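You operate a simulated robot arm through the tools that you are given. There is no shell and no other tool. Be economical: measure what you need, move in short steps, check, and stop when the job is done.

The job below is to be done with a simulated robot arm. You get a single attempt, and the scene is never put back.

## Task
Take the brown filter and leave it on top of the clear blue band jar.

Only the result counts: the job must be done as asked and must still hold three seconds after the hand-in. Knocking over, shifting, dropping, spilling or breaking anything else fails it.

## Robot
A 6-joint arm with a two-finger parallel gripper, fixed in place. Base frame: the origin is at the foot of the arm, x ahead of it, y to its left, z up; the work surface is at about z = 800. Readings come in mm, rad, newtons and seconds.
With the tool pointing down near the work surface it reaches from about 240 to 640 mm from the base axis. Its first joint turns from -1.152 to 1.152 rad. Payload 2.7 kg.
The tool frame sits at the grasp point between the pads (the TCP): z along the fingers, y along the line on which they close. The tips reach 23 mm beyond it. Largest opening 94 mm; finger width 38, thickness 10; the body of the gripper, 54 by 96 mm, starts 39 mm behind the TCP.
Orientation is that of the tool frame in the base frame, as a unit quaternion [w, x, y, z]. With the fingers straight down and closing along the base's y, the tool's x points along the base's -x, its y along +y and its z along -z.

## Interface
- The arm moves only by the tool send_rows. Its argument "plan" is one flat list of numbers, 4 for each row, row after row: the shift along the tool's x, y, z in mm, then the turn about the tool's z in rad. In form: [dx, dy, dz, yaw, dx, dy, dz, yaw, ...]. A call has 1 to 8 rows; each row is the pose to reach, as a shift and turn from the pose commanded when the call began, along the tool's axes at that moment. "grip" is the opening in per cent of the stroke, from 0 (shut) to 100 (fully open), set as the call begins (left out, the last holds). Rows are played at 5 a second. More than 50 mm and 0.15 rad between two rows, or a gripper value outside its range, and nothing of the call is played. A pose out of reach is approached as far as the arm can. The call stops where the force on the tool passes 40 N (or 10 N more than at its start, if that is more) or the arm is blocked; 0.2 s more then pass. Each finger travels about 45 mm/s and halts on what it meets, pressing with about 24 N; the grip force reading is that of the motor and also rises with nothing between the fingers. The clock runs only during rows and for 0.2 s after the last one: add rows that repeat a pose to give the fingers time. It gives the time, the measured TCP pose, the force on the tool (base axes), the opening and the grip force at its end, in the units of the frame above (readings bear some noise).
- Cameras (640 x 400 px; columns grow to the right, rows downward): "scene" is fixed at [71.2, -424.6, 1412.3]; the picture's right is [0.84, -0.55, 0.00], its down [-0.26, -0.40, -0.88] and it looks along [0.48, 0.73, -0.48] (base axes); focal length 315 px, centre (320, 200). "wrist" rides on the gripper at [-39, 0, -44] in the tool frame; the picture's right is [0.00, -1.00, 0.00], its down [0.97, 0.00, -0.24] and it looks along [0.24, 0.00, 0.97] (tool axes); focal length 218 px, centre (320, 200).
- camera(camera): a new picture of that camera. No time passes.
- locate(camera, pixels): for up to 12 pixels [column, row] of the newest picture of that camera ("zoom" is the newest enlarged one), the place [x, y, z] in the base frame of the surface seen there, good to about 2 mm. No time passes.
- enlarge(camera, box): a new picture of the part [left, top, right, bottom] of that camera's present view, enlarged. No time passes.
- sign_off(): hands the job in; it is judged then, once.

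Keep the steps short. Do not move on a guess: measure, check each grasp and each placing, and mend mistakes. In all there are 60 turns and 20 pictures (those below and enlarged ones count). Leave the gripper open and the arm clear of the work at the hand-in unless told otherwise, and finish with a single line.

The tools are called after "Request:" as a command line: name --argument value ..., lists and objects as JSON in quotes. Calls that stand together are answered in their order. send_rows: Moves the arm, as the interface text tells. Its arguments: {"type":"object","properties":{"plan":{"type":"array","items":{"type":"number"}},"grip":{"type":"number"}},"required":["plan"]} The other tools are called the same way: camera (camera) takes a picture; locate (camera, pixels) gives the place of the surface under pixels of a picture; enlarge (camera, box) takes an enlarged picture of a part of a camera's view; sign_off () hands the job in.

At the start:

```text
clock: 0.0
tool_pos: [399.6, -30.3, 1154.3]
orientation: [-0.001, 0.001, 1.0, 0.0]
ft_force: [0.2, 0.0, -0.2]
opening: 93.8
finger_force: 0.0
```

scene: 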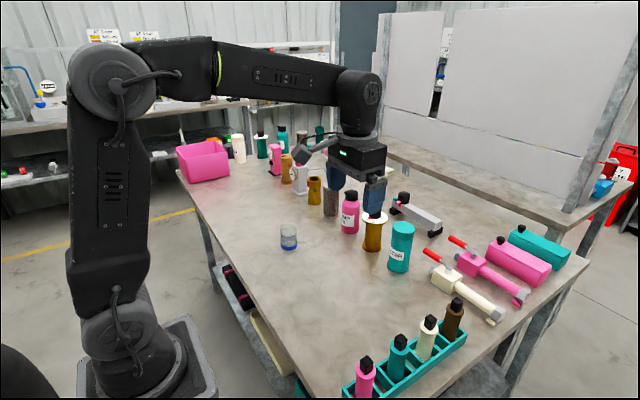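
wrist: 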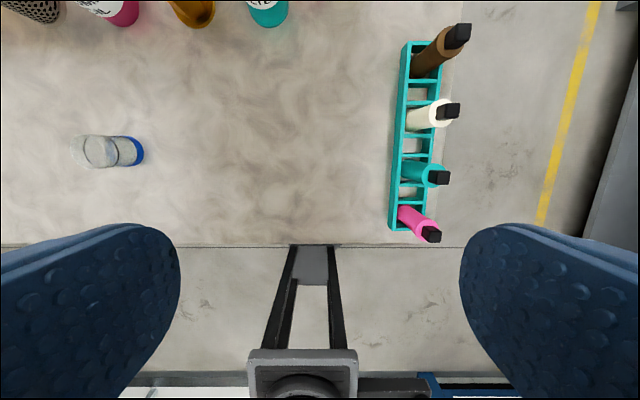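

The rack at right of the scene holds pink, teal, white and brown items. The clear jar with a blue band is near (288,237). I'll enlarge both to identify them.

Request:
enlarge --camera "scene" --box '[340, 280, 500, 400]'

Request:
enlarge --camera "scene" --box '[230, 120, 450, 280]'

```text
3.33 times, centred on (420, 340) of scene
```

zoom: 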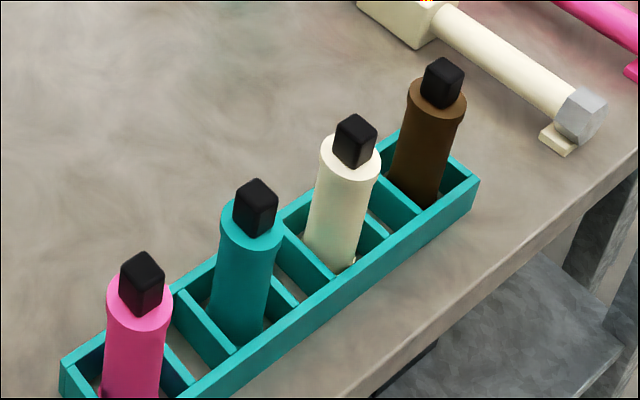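

```text
2.50 times, centred on (340, 200) of scene
```

zoom: 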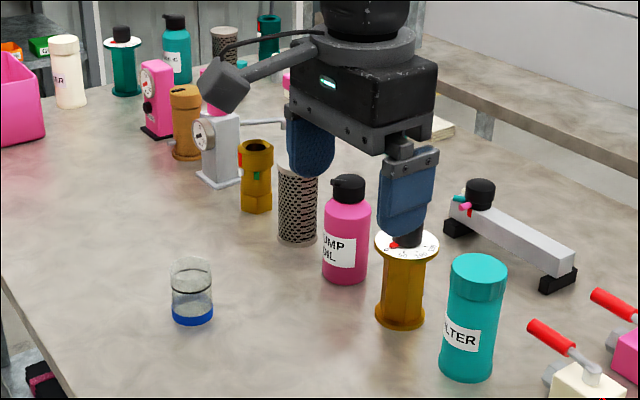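

The teal canister at (402,247) is labelled "FILTER", so the name may mean that kind of object. I need to see the other candidates before deciding which is brown.

Request:
enlarge --camera "scene" --box '[170, 115, 350, 225]'

Request:
enlarge --camera "scene" --box '[380, 180, 600, 330]'

```text
3.56 times, centred on (260, 170) of scene
```

zoom: 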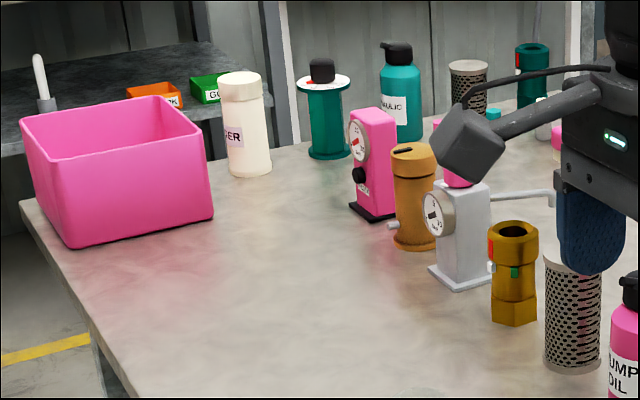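

```text
2.67 times, centred on (490, 255) of scene
```

zoom: 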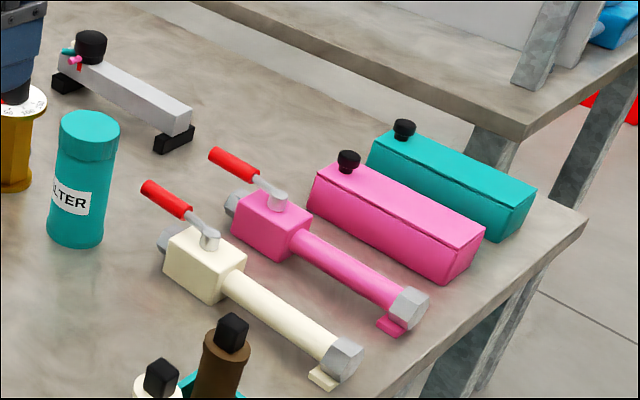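

Nothing else clearly brown is visible yet besides the brown rack item and an ochre pot, and the gripper hides part of the bench. I'll measure the key objects first (no new picture needed).

Request:
locate --camera "scene" --pixels '[[456, 302], [453, 325], [288, 227], [288, 245], [402, 226], [285, 168], [330, 195], [314, 185], [239, 145], [372, 230], [260, 145], [400, 262]]'

Request:
send_rows --plan '[0, 40, 0, 0, 0, 80, 0, 0, 0, 120, 0, 0, 0, 160, 0, 0, 0, 200, 0, 0]'

Request:
camera --camera "scene"

Request:
camera --camera "wrist"

```text
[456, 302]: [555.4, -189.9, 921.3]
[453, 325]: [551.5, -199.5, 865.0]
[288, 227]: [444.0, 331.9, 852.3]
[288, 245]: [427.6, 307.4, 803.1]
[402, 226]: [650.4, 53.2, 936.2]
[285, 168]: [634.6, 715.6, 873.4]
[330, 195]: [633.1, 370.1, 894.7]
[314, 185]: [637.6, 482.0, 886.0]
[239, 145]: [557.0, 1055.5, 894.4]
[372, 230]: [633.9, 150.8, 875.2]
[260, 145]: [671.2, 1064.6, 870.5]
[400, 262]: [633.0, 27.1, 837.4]
```

```text
clock: 1.2
tool_pos: [399.3, 170.6, 1153.7]
orientation: [0.001, 0.0, 1.0, 0.001]
ft_force: [-0.2, 0.4, -0.3]
opening: 94.1
finger_force: 0.1
```

```text
13 pictures are left
```

scene: 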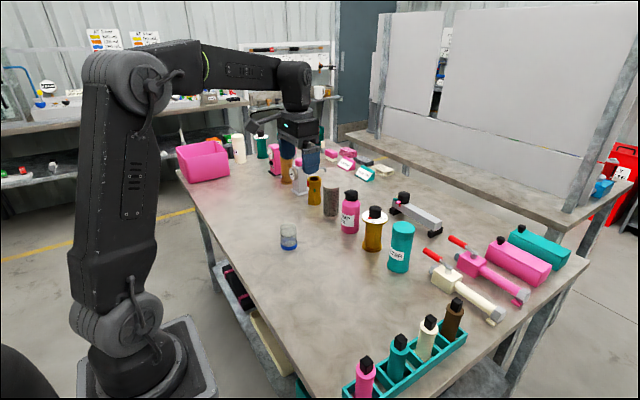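

```text
12 pictures are left
```

wrist: 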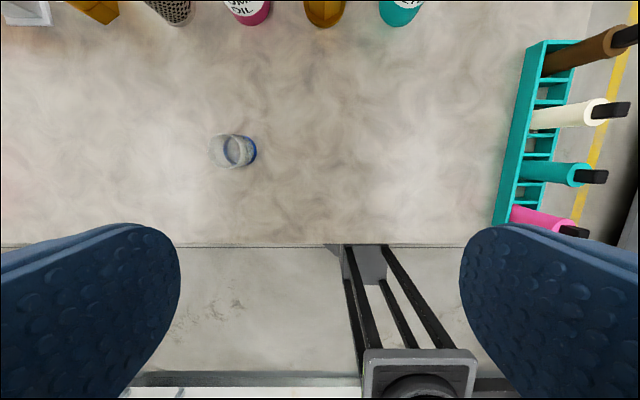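

No other brown filter appears on the bench. The only brown item, and the only reachable one, is the capped cylinder in the rack. Next I'll look closely at the jar's top and the rack.

Request:
enlarge --camera "scene" --box '[264, 215, 312, 257]'

Request:
locate --camera "wrist" --pixels '[[240, 137], [240, 150], [225, 150], [252, 150], [240, 165], [215, 150], [233, 152], [550, 45], [580, 60], [565, 72], [580, 40], [512, 215]]'

```text
9.52 times, centred on (288, 236) of scene
```

zoom: 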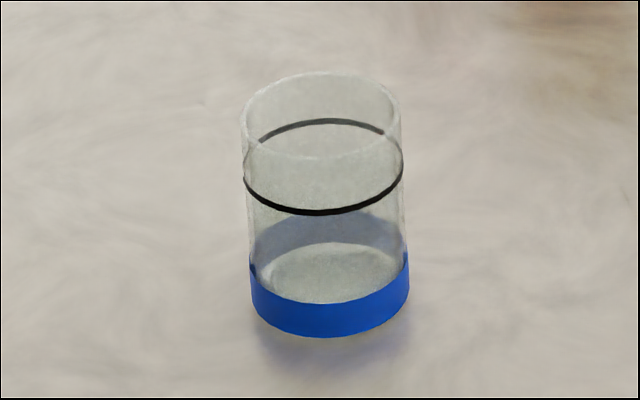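

```text
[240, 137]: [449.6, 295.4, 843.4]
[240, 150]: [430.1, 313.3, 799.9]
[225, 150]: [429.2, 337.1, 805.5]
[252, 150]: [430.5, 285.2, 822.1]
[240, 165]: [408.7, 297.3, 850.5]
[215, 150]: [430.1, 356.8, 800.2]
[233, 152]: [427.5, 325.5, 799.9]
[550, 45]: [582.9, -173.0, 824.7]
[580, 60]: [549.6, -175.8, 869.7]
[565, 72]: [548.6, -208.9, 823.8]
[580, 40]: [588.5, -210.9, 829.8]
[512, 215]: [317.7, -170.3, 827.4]
```

The jar appears clear with a rim. I need its rim position, diameter and height, and to know whether it is open.

Request:
locate --camera "zoom" --pixels '[[320, 77], [320, 157], [245, 120], [400, 115], [320, 115], [320, 70], [320, 185], [330, 320], [252, 290], [407, 280], [320, 275], [320, 140]]'

Request:
send_rows --plan '[0, 50, 0, 0, 0, 100, 0, 0, 0, 140, 0, 0, 0, 140, 50, 0, 0, 140, 100, 0, 0, 140, 100, 0]'

Request:
camera --camera "wrist"

```text
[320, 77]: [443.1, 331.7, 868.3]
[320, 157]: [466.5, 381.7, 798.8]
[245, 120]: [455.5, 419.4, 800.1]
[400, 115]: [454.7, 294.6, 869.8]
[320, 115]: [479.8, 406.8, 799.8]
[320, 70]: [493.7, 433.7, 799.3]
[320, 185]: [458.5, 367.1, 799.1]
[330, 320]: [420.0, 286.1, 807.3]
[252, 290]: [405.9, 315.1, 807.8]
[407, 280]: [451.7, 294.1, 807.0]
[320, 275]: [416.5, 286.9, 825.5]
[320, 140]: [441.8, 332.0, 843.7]
```

```text
clock: 2.6
tool_pos: [400.6, 309.9, 1054.2]
orientation: [0.002, 0.0, 1.0, 0.0]
ft_force: [-0.6, -0.2, 0.1]
opening: 93.9
finger_force: 0.1
```

```text
10 pictures are left
```

wrist: 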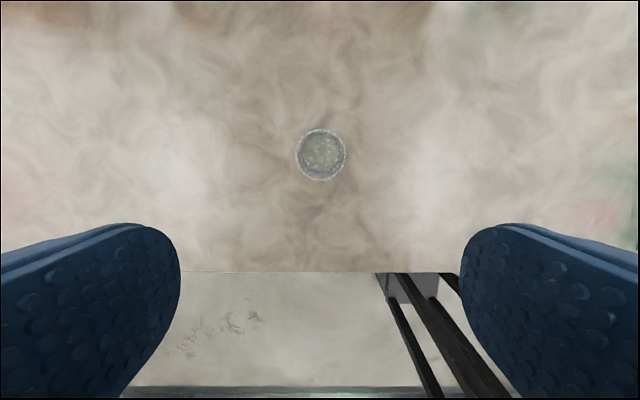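

The transparent wall confuses the depth. I'll enlarge the wrist view of the jar, around (321,155), and probe points there.

Request:
enlarge --camera "wrist" --box '[273, 125, 369, 185]'

```text
6.67 times, centred on (321, 155) of wrist
```

zoom: 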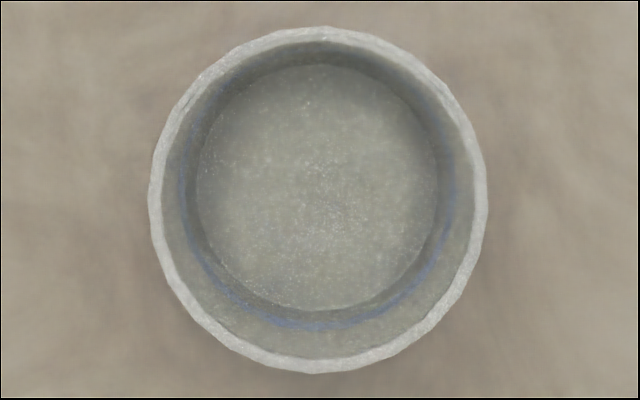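

Request:
locate --camera "zoom" --pixels '[[156, 200], [480, 200], [318, 34], [318, 365], [318, 200], [250, 150], [380, 260], [190, 200], [440, 200], [172, 140], [460, 290], [175, 290]]'

Request:
locate --camera "scene" --pixels '[[445, 308], [450, 308], [455, 309], [460, 308], [463, 307], [455, 297], [452, 308], [443, 330], [448, 333], [455, 332], [458, 312], [454, 320]]'

```text
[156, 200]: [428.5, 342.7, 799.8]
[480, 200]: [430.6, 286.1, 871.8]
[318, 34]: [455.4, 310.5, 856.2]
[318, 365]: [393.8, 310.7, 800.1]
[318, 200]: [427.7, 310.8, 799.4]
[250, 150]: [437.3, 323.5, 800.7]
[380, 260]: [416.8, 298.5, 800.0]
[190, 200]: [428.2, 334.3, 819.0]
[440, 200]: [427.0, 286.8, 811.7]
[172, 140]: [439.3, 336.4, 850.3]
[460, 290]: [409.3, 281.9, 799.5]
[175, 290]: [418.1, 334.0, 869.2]
```

```text
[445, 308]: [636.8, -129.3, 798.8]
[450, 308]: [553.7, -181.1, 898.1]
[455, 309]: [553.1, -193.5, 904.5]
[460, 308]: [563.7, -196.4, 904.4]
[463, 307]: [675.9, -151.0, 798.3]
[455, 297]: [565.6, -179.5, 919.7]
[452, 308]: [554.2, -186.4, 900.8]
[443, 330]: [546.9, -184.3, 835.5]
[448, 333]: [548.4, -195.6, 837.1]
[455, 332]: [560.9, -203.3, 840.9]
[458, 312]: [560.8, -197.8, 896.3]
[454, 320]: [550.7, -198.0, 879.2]
```

The jar is centred at about (430.5, 310), with its rim at z≈870 and about 51 mm outer diameter. The brown filter stands at about (557,-191), with its top at about 922. I'll move over towards the filter at this safe height to measure it from above.

Request:
send_rows --plan '[0, -45, -5, 0, 0, -90, -5, 0, 0, -135, -5, 0, 0, -180, -5, 0, 0, -225, -5, 0, 0, -270, -5, 0, 0, -315, -5, 0, 0, -360, -5, 0]'

Request:
send_rows --plan '[-25, -40, 0, 0, -50, -80, 0, 0, -80, -115, 0, 0, -110, -141, 0, 0, -130, -141, 0, 0, -130, -141, 0, 0]'

Request:
camera --camera "wrist"

```text
clock: 4.4
tool_pos: [400.7, -50.4, 1059.8]
orientation: [0.0, -0.001, 1.0, 0.0]
ft_force: [0.5, -0.2, 0.3]
opening: 94.0
finger_force: 0.2
```

```text
clock: 5.8
tool_pos: [529.8, -189.6, 1058.8]
orientation: [0.001, 0.0, 1.0, -0.001]
ft_force: [0.2, -0.2, 0.3]
opening: 93.9
finger_force: 0.0
```

```text
8 pictures are left
```

wrist: 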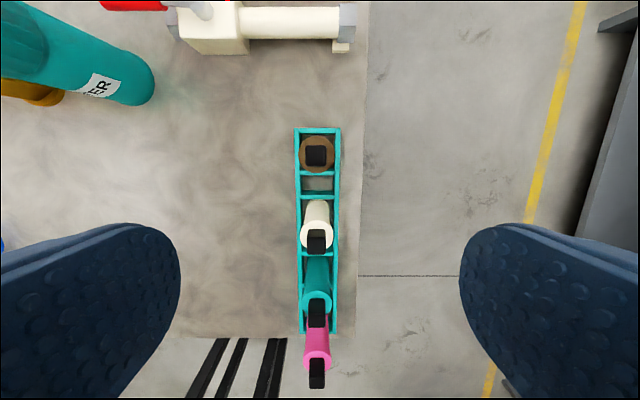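

The brown filter is seen from straight above at (317,154). I'll enlarge it to measure its collar, plug and seat.

Request:
enlarge --camera "wrist" --box '[277, 125, 357, 175]'

Request:
locate --camera "zoom" --pixels '[[320, 230], [250, 230], [400, 230], [320, 170], [320, 300], [190, 230], [465, 230], [320, 100], [320, 370], [270, 190], [370, 190], [260, 130]]'

```text
8.00 times, centred on (317, 150) of wrist
```

zoom: 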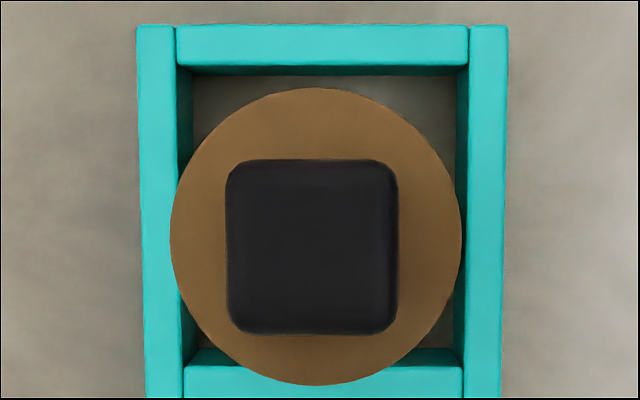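

```text
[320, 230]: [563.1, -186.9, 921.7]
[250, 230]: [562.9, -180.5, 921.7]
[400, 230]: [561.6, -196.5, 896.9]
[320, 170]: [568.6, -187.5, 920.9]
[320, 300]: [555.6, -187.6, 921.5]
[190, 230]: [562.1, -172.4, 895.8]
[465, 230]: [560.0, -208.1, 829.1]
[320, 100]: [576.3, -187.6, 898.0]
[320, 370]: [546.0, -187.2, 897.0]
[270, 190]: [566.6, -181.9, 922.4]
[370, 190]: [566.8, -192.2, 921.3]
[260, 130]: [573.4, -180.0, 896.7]
```

The filter axis is at (561,-187), its collar is about 34 mm across with its top at z=897, and the plug top is at 922. With the TCP at z≈889 the palm clears the plug by about 6 mm and the tips stay well above the rack (829). I'll move over it and go down with the fingers open.

Request:
send_rows --plan '[-31, 2.5, 0, 0, -31, 2.5, 45, 0, -31, 2.5, 90, 0, -31, 2.5, 130, 0, -31, 2.5, 150, 0, -31, 2.5, 162, 0, -31, 2.5, 170, 0, -31, 2.5, 170, 0]' --grip 100

```text
clock: 7.6
tool_pos: [560.4, -186.9, 889.6]
orientation: [0.001, 0.0, 1.0, 0.0]
ft_force: [-0.3, 0.6, 0.3]
opening: 94.0
finger_force: 0.0
```

The TCP is at (560.4,-186.9,889.6) with no contact force. Now I'll close the fingers and allow time for them to settle.

Request:
send_rows --plan '[0, 0, 0, 0, 0, 0, 0, 0, 0, 0, 0, 0, 0, 0, 0, 0, 0, 0, 0, 0, 0, 0, 0, 0]' --grip 0

```text
clock: 9.0
tool_pos: [560.8, -187.9, 888.9]
orientation: [-0.001, 0.0, 1.0, 0.0]
ft_force: [0.0, 0.3, -0.1]
opening: 33.1
finger_force: 23.6
```

The opening is 33.1 mm at 23.6 N, which matches the collar. I'll lift straight up slowly.

Request:
send_rows --plan '[0, 0, -10, 0, 0, 0, -30, 0, 0, 0, -60, 0, 0, 0, -95, 0, 0, 0, -130, 0, 0, 0, -130, 0]'

Request:
enlarge --camera "scene" --box '[380, 180, 540, 380]'

```text
clock: 10.4
tool_pos: [561.5, -186.9, 1020.0]
orientation: [0.0, -0.001, 1.0, 0.001]
ft_force: [-0.6, 0.5, -0.9]
opening: 32.8
finger_force: 23.8
```

```text
2.00 times, centred on (460, 280) of scene
```

zoom: 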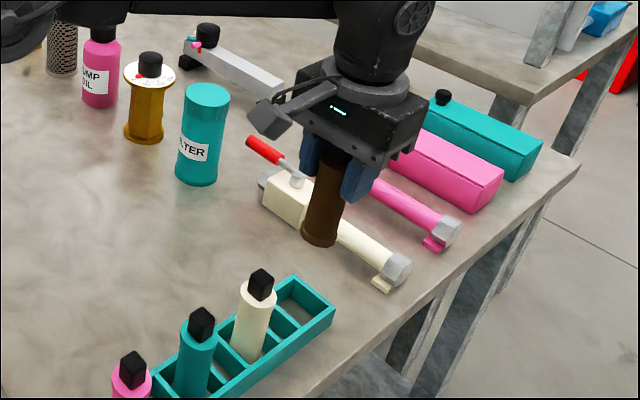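

The filter is held upright, and it has a flange at the bottom too. I'll measure where its bottom is relative to the TCP.

Request:
locate --camera "zoom" --pixels '[[318, 243], [304, 236], [334, 243], [318, 236], [325, 190], [318, 220], [318, 245]]'

Request:
send_rows --plan '[40, 20, 0, 0, 80, 40, 0, 0, 110, 70, 0, 0, 130, 110, 0, 0, 131, 155, 0, 0, 131, 200, 0, 0, 131, 245, 0, 0, 131, 290, 0, 0]'

Request:
send_rows --plan '[0, 45, 0, 0, 0, 90, 0, 0, 0, 135, 0, 0, 0, 175, 0, 0, 0, 200, 0, 0, 0, 207, 0, 0, 0, 207, 0, 0]'

```text
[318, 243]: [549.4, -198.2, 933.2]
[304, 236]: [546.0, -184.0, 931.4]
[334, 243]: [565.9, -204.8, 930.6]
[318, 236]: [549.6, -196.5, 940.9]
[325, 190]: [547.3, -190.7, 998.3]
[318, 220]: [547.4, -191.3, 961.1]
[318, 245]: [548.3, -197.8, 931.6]
```

```text
clock: 12.2
tool_pos: [428.3, 103.3, 1018.5]
orientation: [0.0, 0.0, 1.0, 0.001]
ft_force: [-0.3, 0.9, 0.2]
opening: 32.7
finger_force: 23.6
```

```text
clock: 13.8
tool_pos: [428.8, 309.3, 1018.6]
orientation: [-0.001, 0.0, 1.0, -0.001]
ft_force: [0.7, -0.1, -0.2]
opening: 32.8
finger_force: 23.7
```

The filter's bottom is about 89 mm below the TCP, so it would meet the jar's rim level (870) at TCP z≈959. I'm now over the jar. I'll lower to about 970 and check alignment.

Request:
send_rows --plan '[-1, 1, 20, 0, -1, 1, 40, 0, -1, 1, 49, 0, -1, 1, 49, 0]'

Request:
enlarge --camera "scene" --box '[240, 150, 336, 260]'

```text
clock: 14.8
tool_pos: [431.4, 309.7, 971.0]
orientation: [0.0, 0.0, 1.0, 0.0]
ft_force: [-0.2, -0.1, -0.6]
opening: 33.0
finger_force: 24.0
```

```text
3.64 times, centred on (288, 205) of scene
```

zoom: 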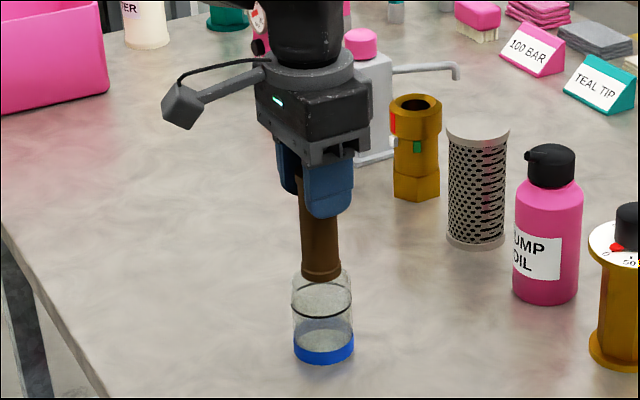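

Aligned. I'll creep down and watch the force to find out whether the jar's top is solid.

Request:
send_rows --plan '[0, 0, 4, 0, 0, 0, 8, 0, 0, 0, 10, 0, 0, 0, 10, 0]'

Request:
send_rows --plan '[0, 0, 1, 0, 0, 0, 2, 0, 0, 0, 2, 0]'

Request:
send_rows --plan '[0, 0, 1, 0, 0, 0, 1, 0]'

```text
clock: 15.8
tool_pos: [431.3, 310.6, 961.5]
orientation: [0.0, 0.0, 1.0, 0.001]
ft_force: [-1.8, -1.0, 9.0]
opening: 32.7
finger_force: 24.2
```

```text
clock: 16.6
tool_pos: [431.0, 309.9, 960.2]
orientation: [0.002, 0.0, 1.0, 0.001]
ft_force: [0.6, -1.3, 22.0]
opening: 33.4
finger_force: 24.5
```

```text
clock: 17.2
tool_pos: [430.4, 311.5, 957.3]
orientation: [0.001, 0.001, 1.0, 0.001]
ft_force: [1.4, 0.0, 18.4]
opening: 32.8
finger_force: 24.1
```

Contact came at TCP≈961 with about 20 N upward and almost no side force, so the jar supports the filter at rim level. I'll relax the press by 2 mm and look.

Request:
send_rows --plan '[0, 0, -1, 0, 0, 0, -2, 0, 0, 0, -2, 0]'

Request:
enlarge --camera "scene" --box '[250, 190, 326, 260]'

```text
clock: 18.0
tool_pos: [429.7, 309.3, 957.4]
orientation: [-0.002, 0.0, 1.0, -0.001]
ft_force: [0.9, 1.1, 1.9]
opening: 32.7
finger_force: 23.9
```

```text
5.71 times, centred on (288, 225) of scene
```

zoom: 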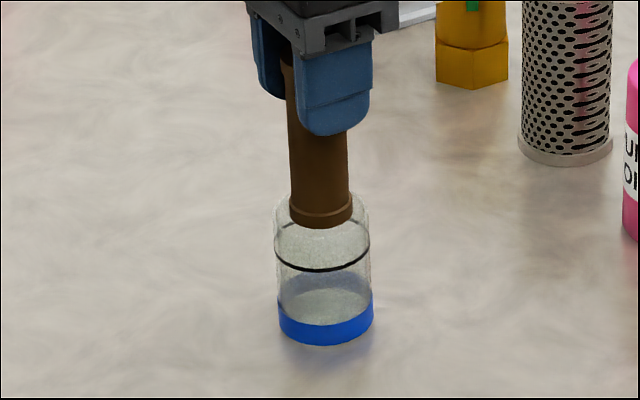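

The filter sits centred and upright at rim level, with the residual force about 2 N. I'll open the fingers slightly first.

Request:
send_rows --plan '[0, 0, 0, 0, 0, 0, 0, 0, 0, 0, 0, 0]' --grip 42

Request:
enlarge --camera "scene" --box '[250, 190, 326, 260]'

```text
clock: 18.8
tool_pos: [430.7, 310.2, 959.1]
orientation: [0.0, 0.001, 1.0, 0.001]
ft_force: [0.0, -0.1, 0.8]
opening: 39.6
finger_force: 0.1
```

```text
5.71 times, centred on (288, 225) of scene
```

zoom: 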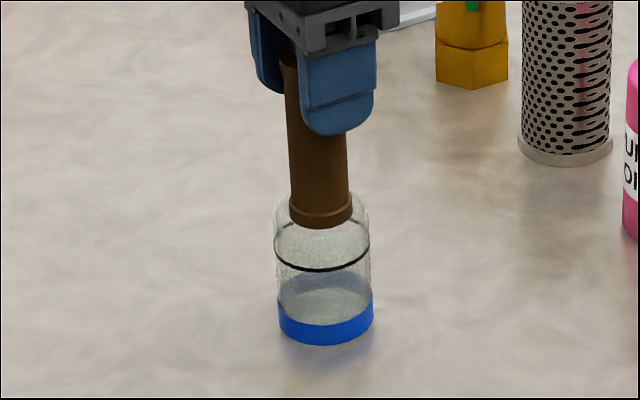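

The filter stands by itself with nothing moved. I'll open fully, then rise straight up clear of it.

Request:
send_rows --plan '[0, 0, 0, 0, 0, 0, 0, 0, 0, 0, 0, 0, 0, 0, 0, 0, 0, 0, 0, 0]' --grip 100

Request:
send_rows --plan '[0, 0, -10, 0, 0, 0, -30, 0, 0, 0, -60, 0, 0, 0, -95, 0, 0, 0, -130, 0, 0, -40, -140, 0, 0, -80, -140, 0, 0, -120, -140, 0]'

Request:
camera --camera "scene"

```text
clock: 20.0
tool_pos: [429.4, 310.5, 960.7]
orientation: [-0.001, -0.001, 1.0, 0.0]
ft_force: [-0.1, -0.2, 0.3]
opening: 94.1
finger_force: 0.0
```

```text
clock: 21.8
tool_pos: [429.6, 190.1, 1099.9]
orientation: [0.0, -0.001, 1.0, -0.001]
ft_force: [0.6, -0.6, 0.0]
opening: 94.0
finger_force: 0.0
```

```text
2 pictures are left
```

scene: 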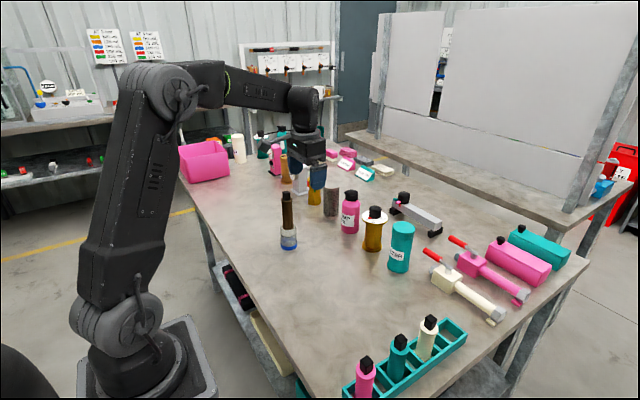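

The filter stands upright on the jar and everything else is in place. I'll check its height once.

Request:
locate --camera "scene" --pixels '[[287, 195], [287, 210], [288, 226], [288, 228]]'

```text
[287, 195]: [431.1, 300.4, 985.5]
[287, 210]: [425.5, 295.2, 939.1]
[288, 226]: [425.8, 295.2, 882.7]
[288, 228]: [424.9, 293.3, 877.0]
```

The filter's foot is at about z≈872, on the jar's top. It is centred, the gripper is open and the arm is clear, so I'm handing in.

Request:
sign_off

```text
The job is handed in.
```

The brown filter from the rack is standing upright and centred on top of the clear blue band jar, the gripper is open, the arm is clear, and nothing else was moved.
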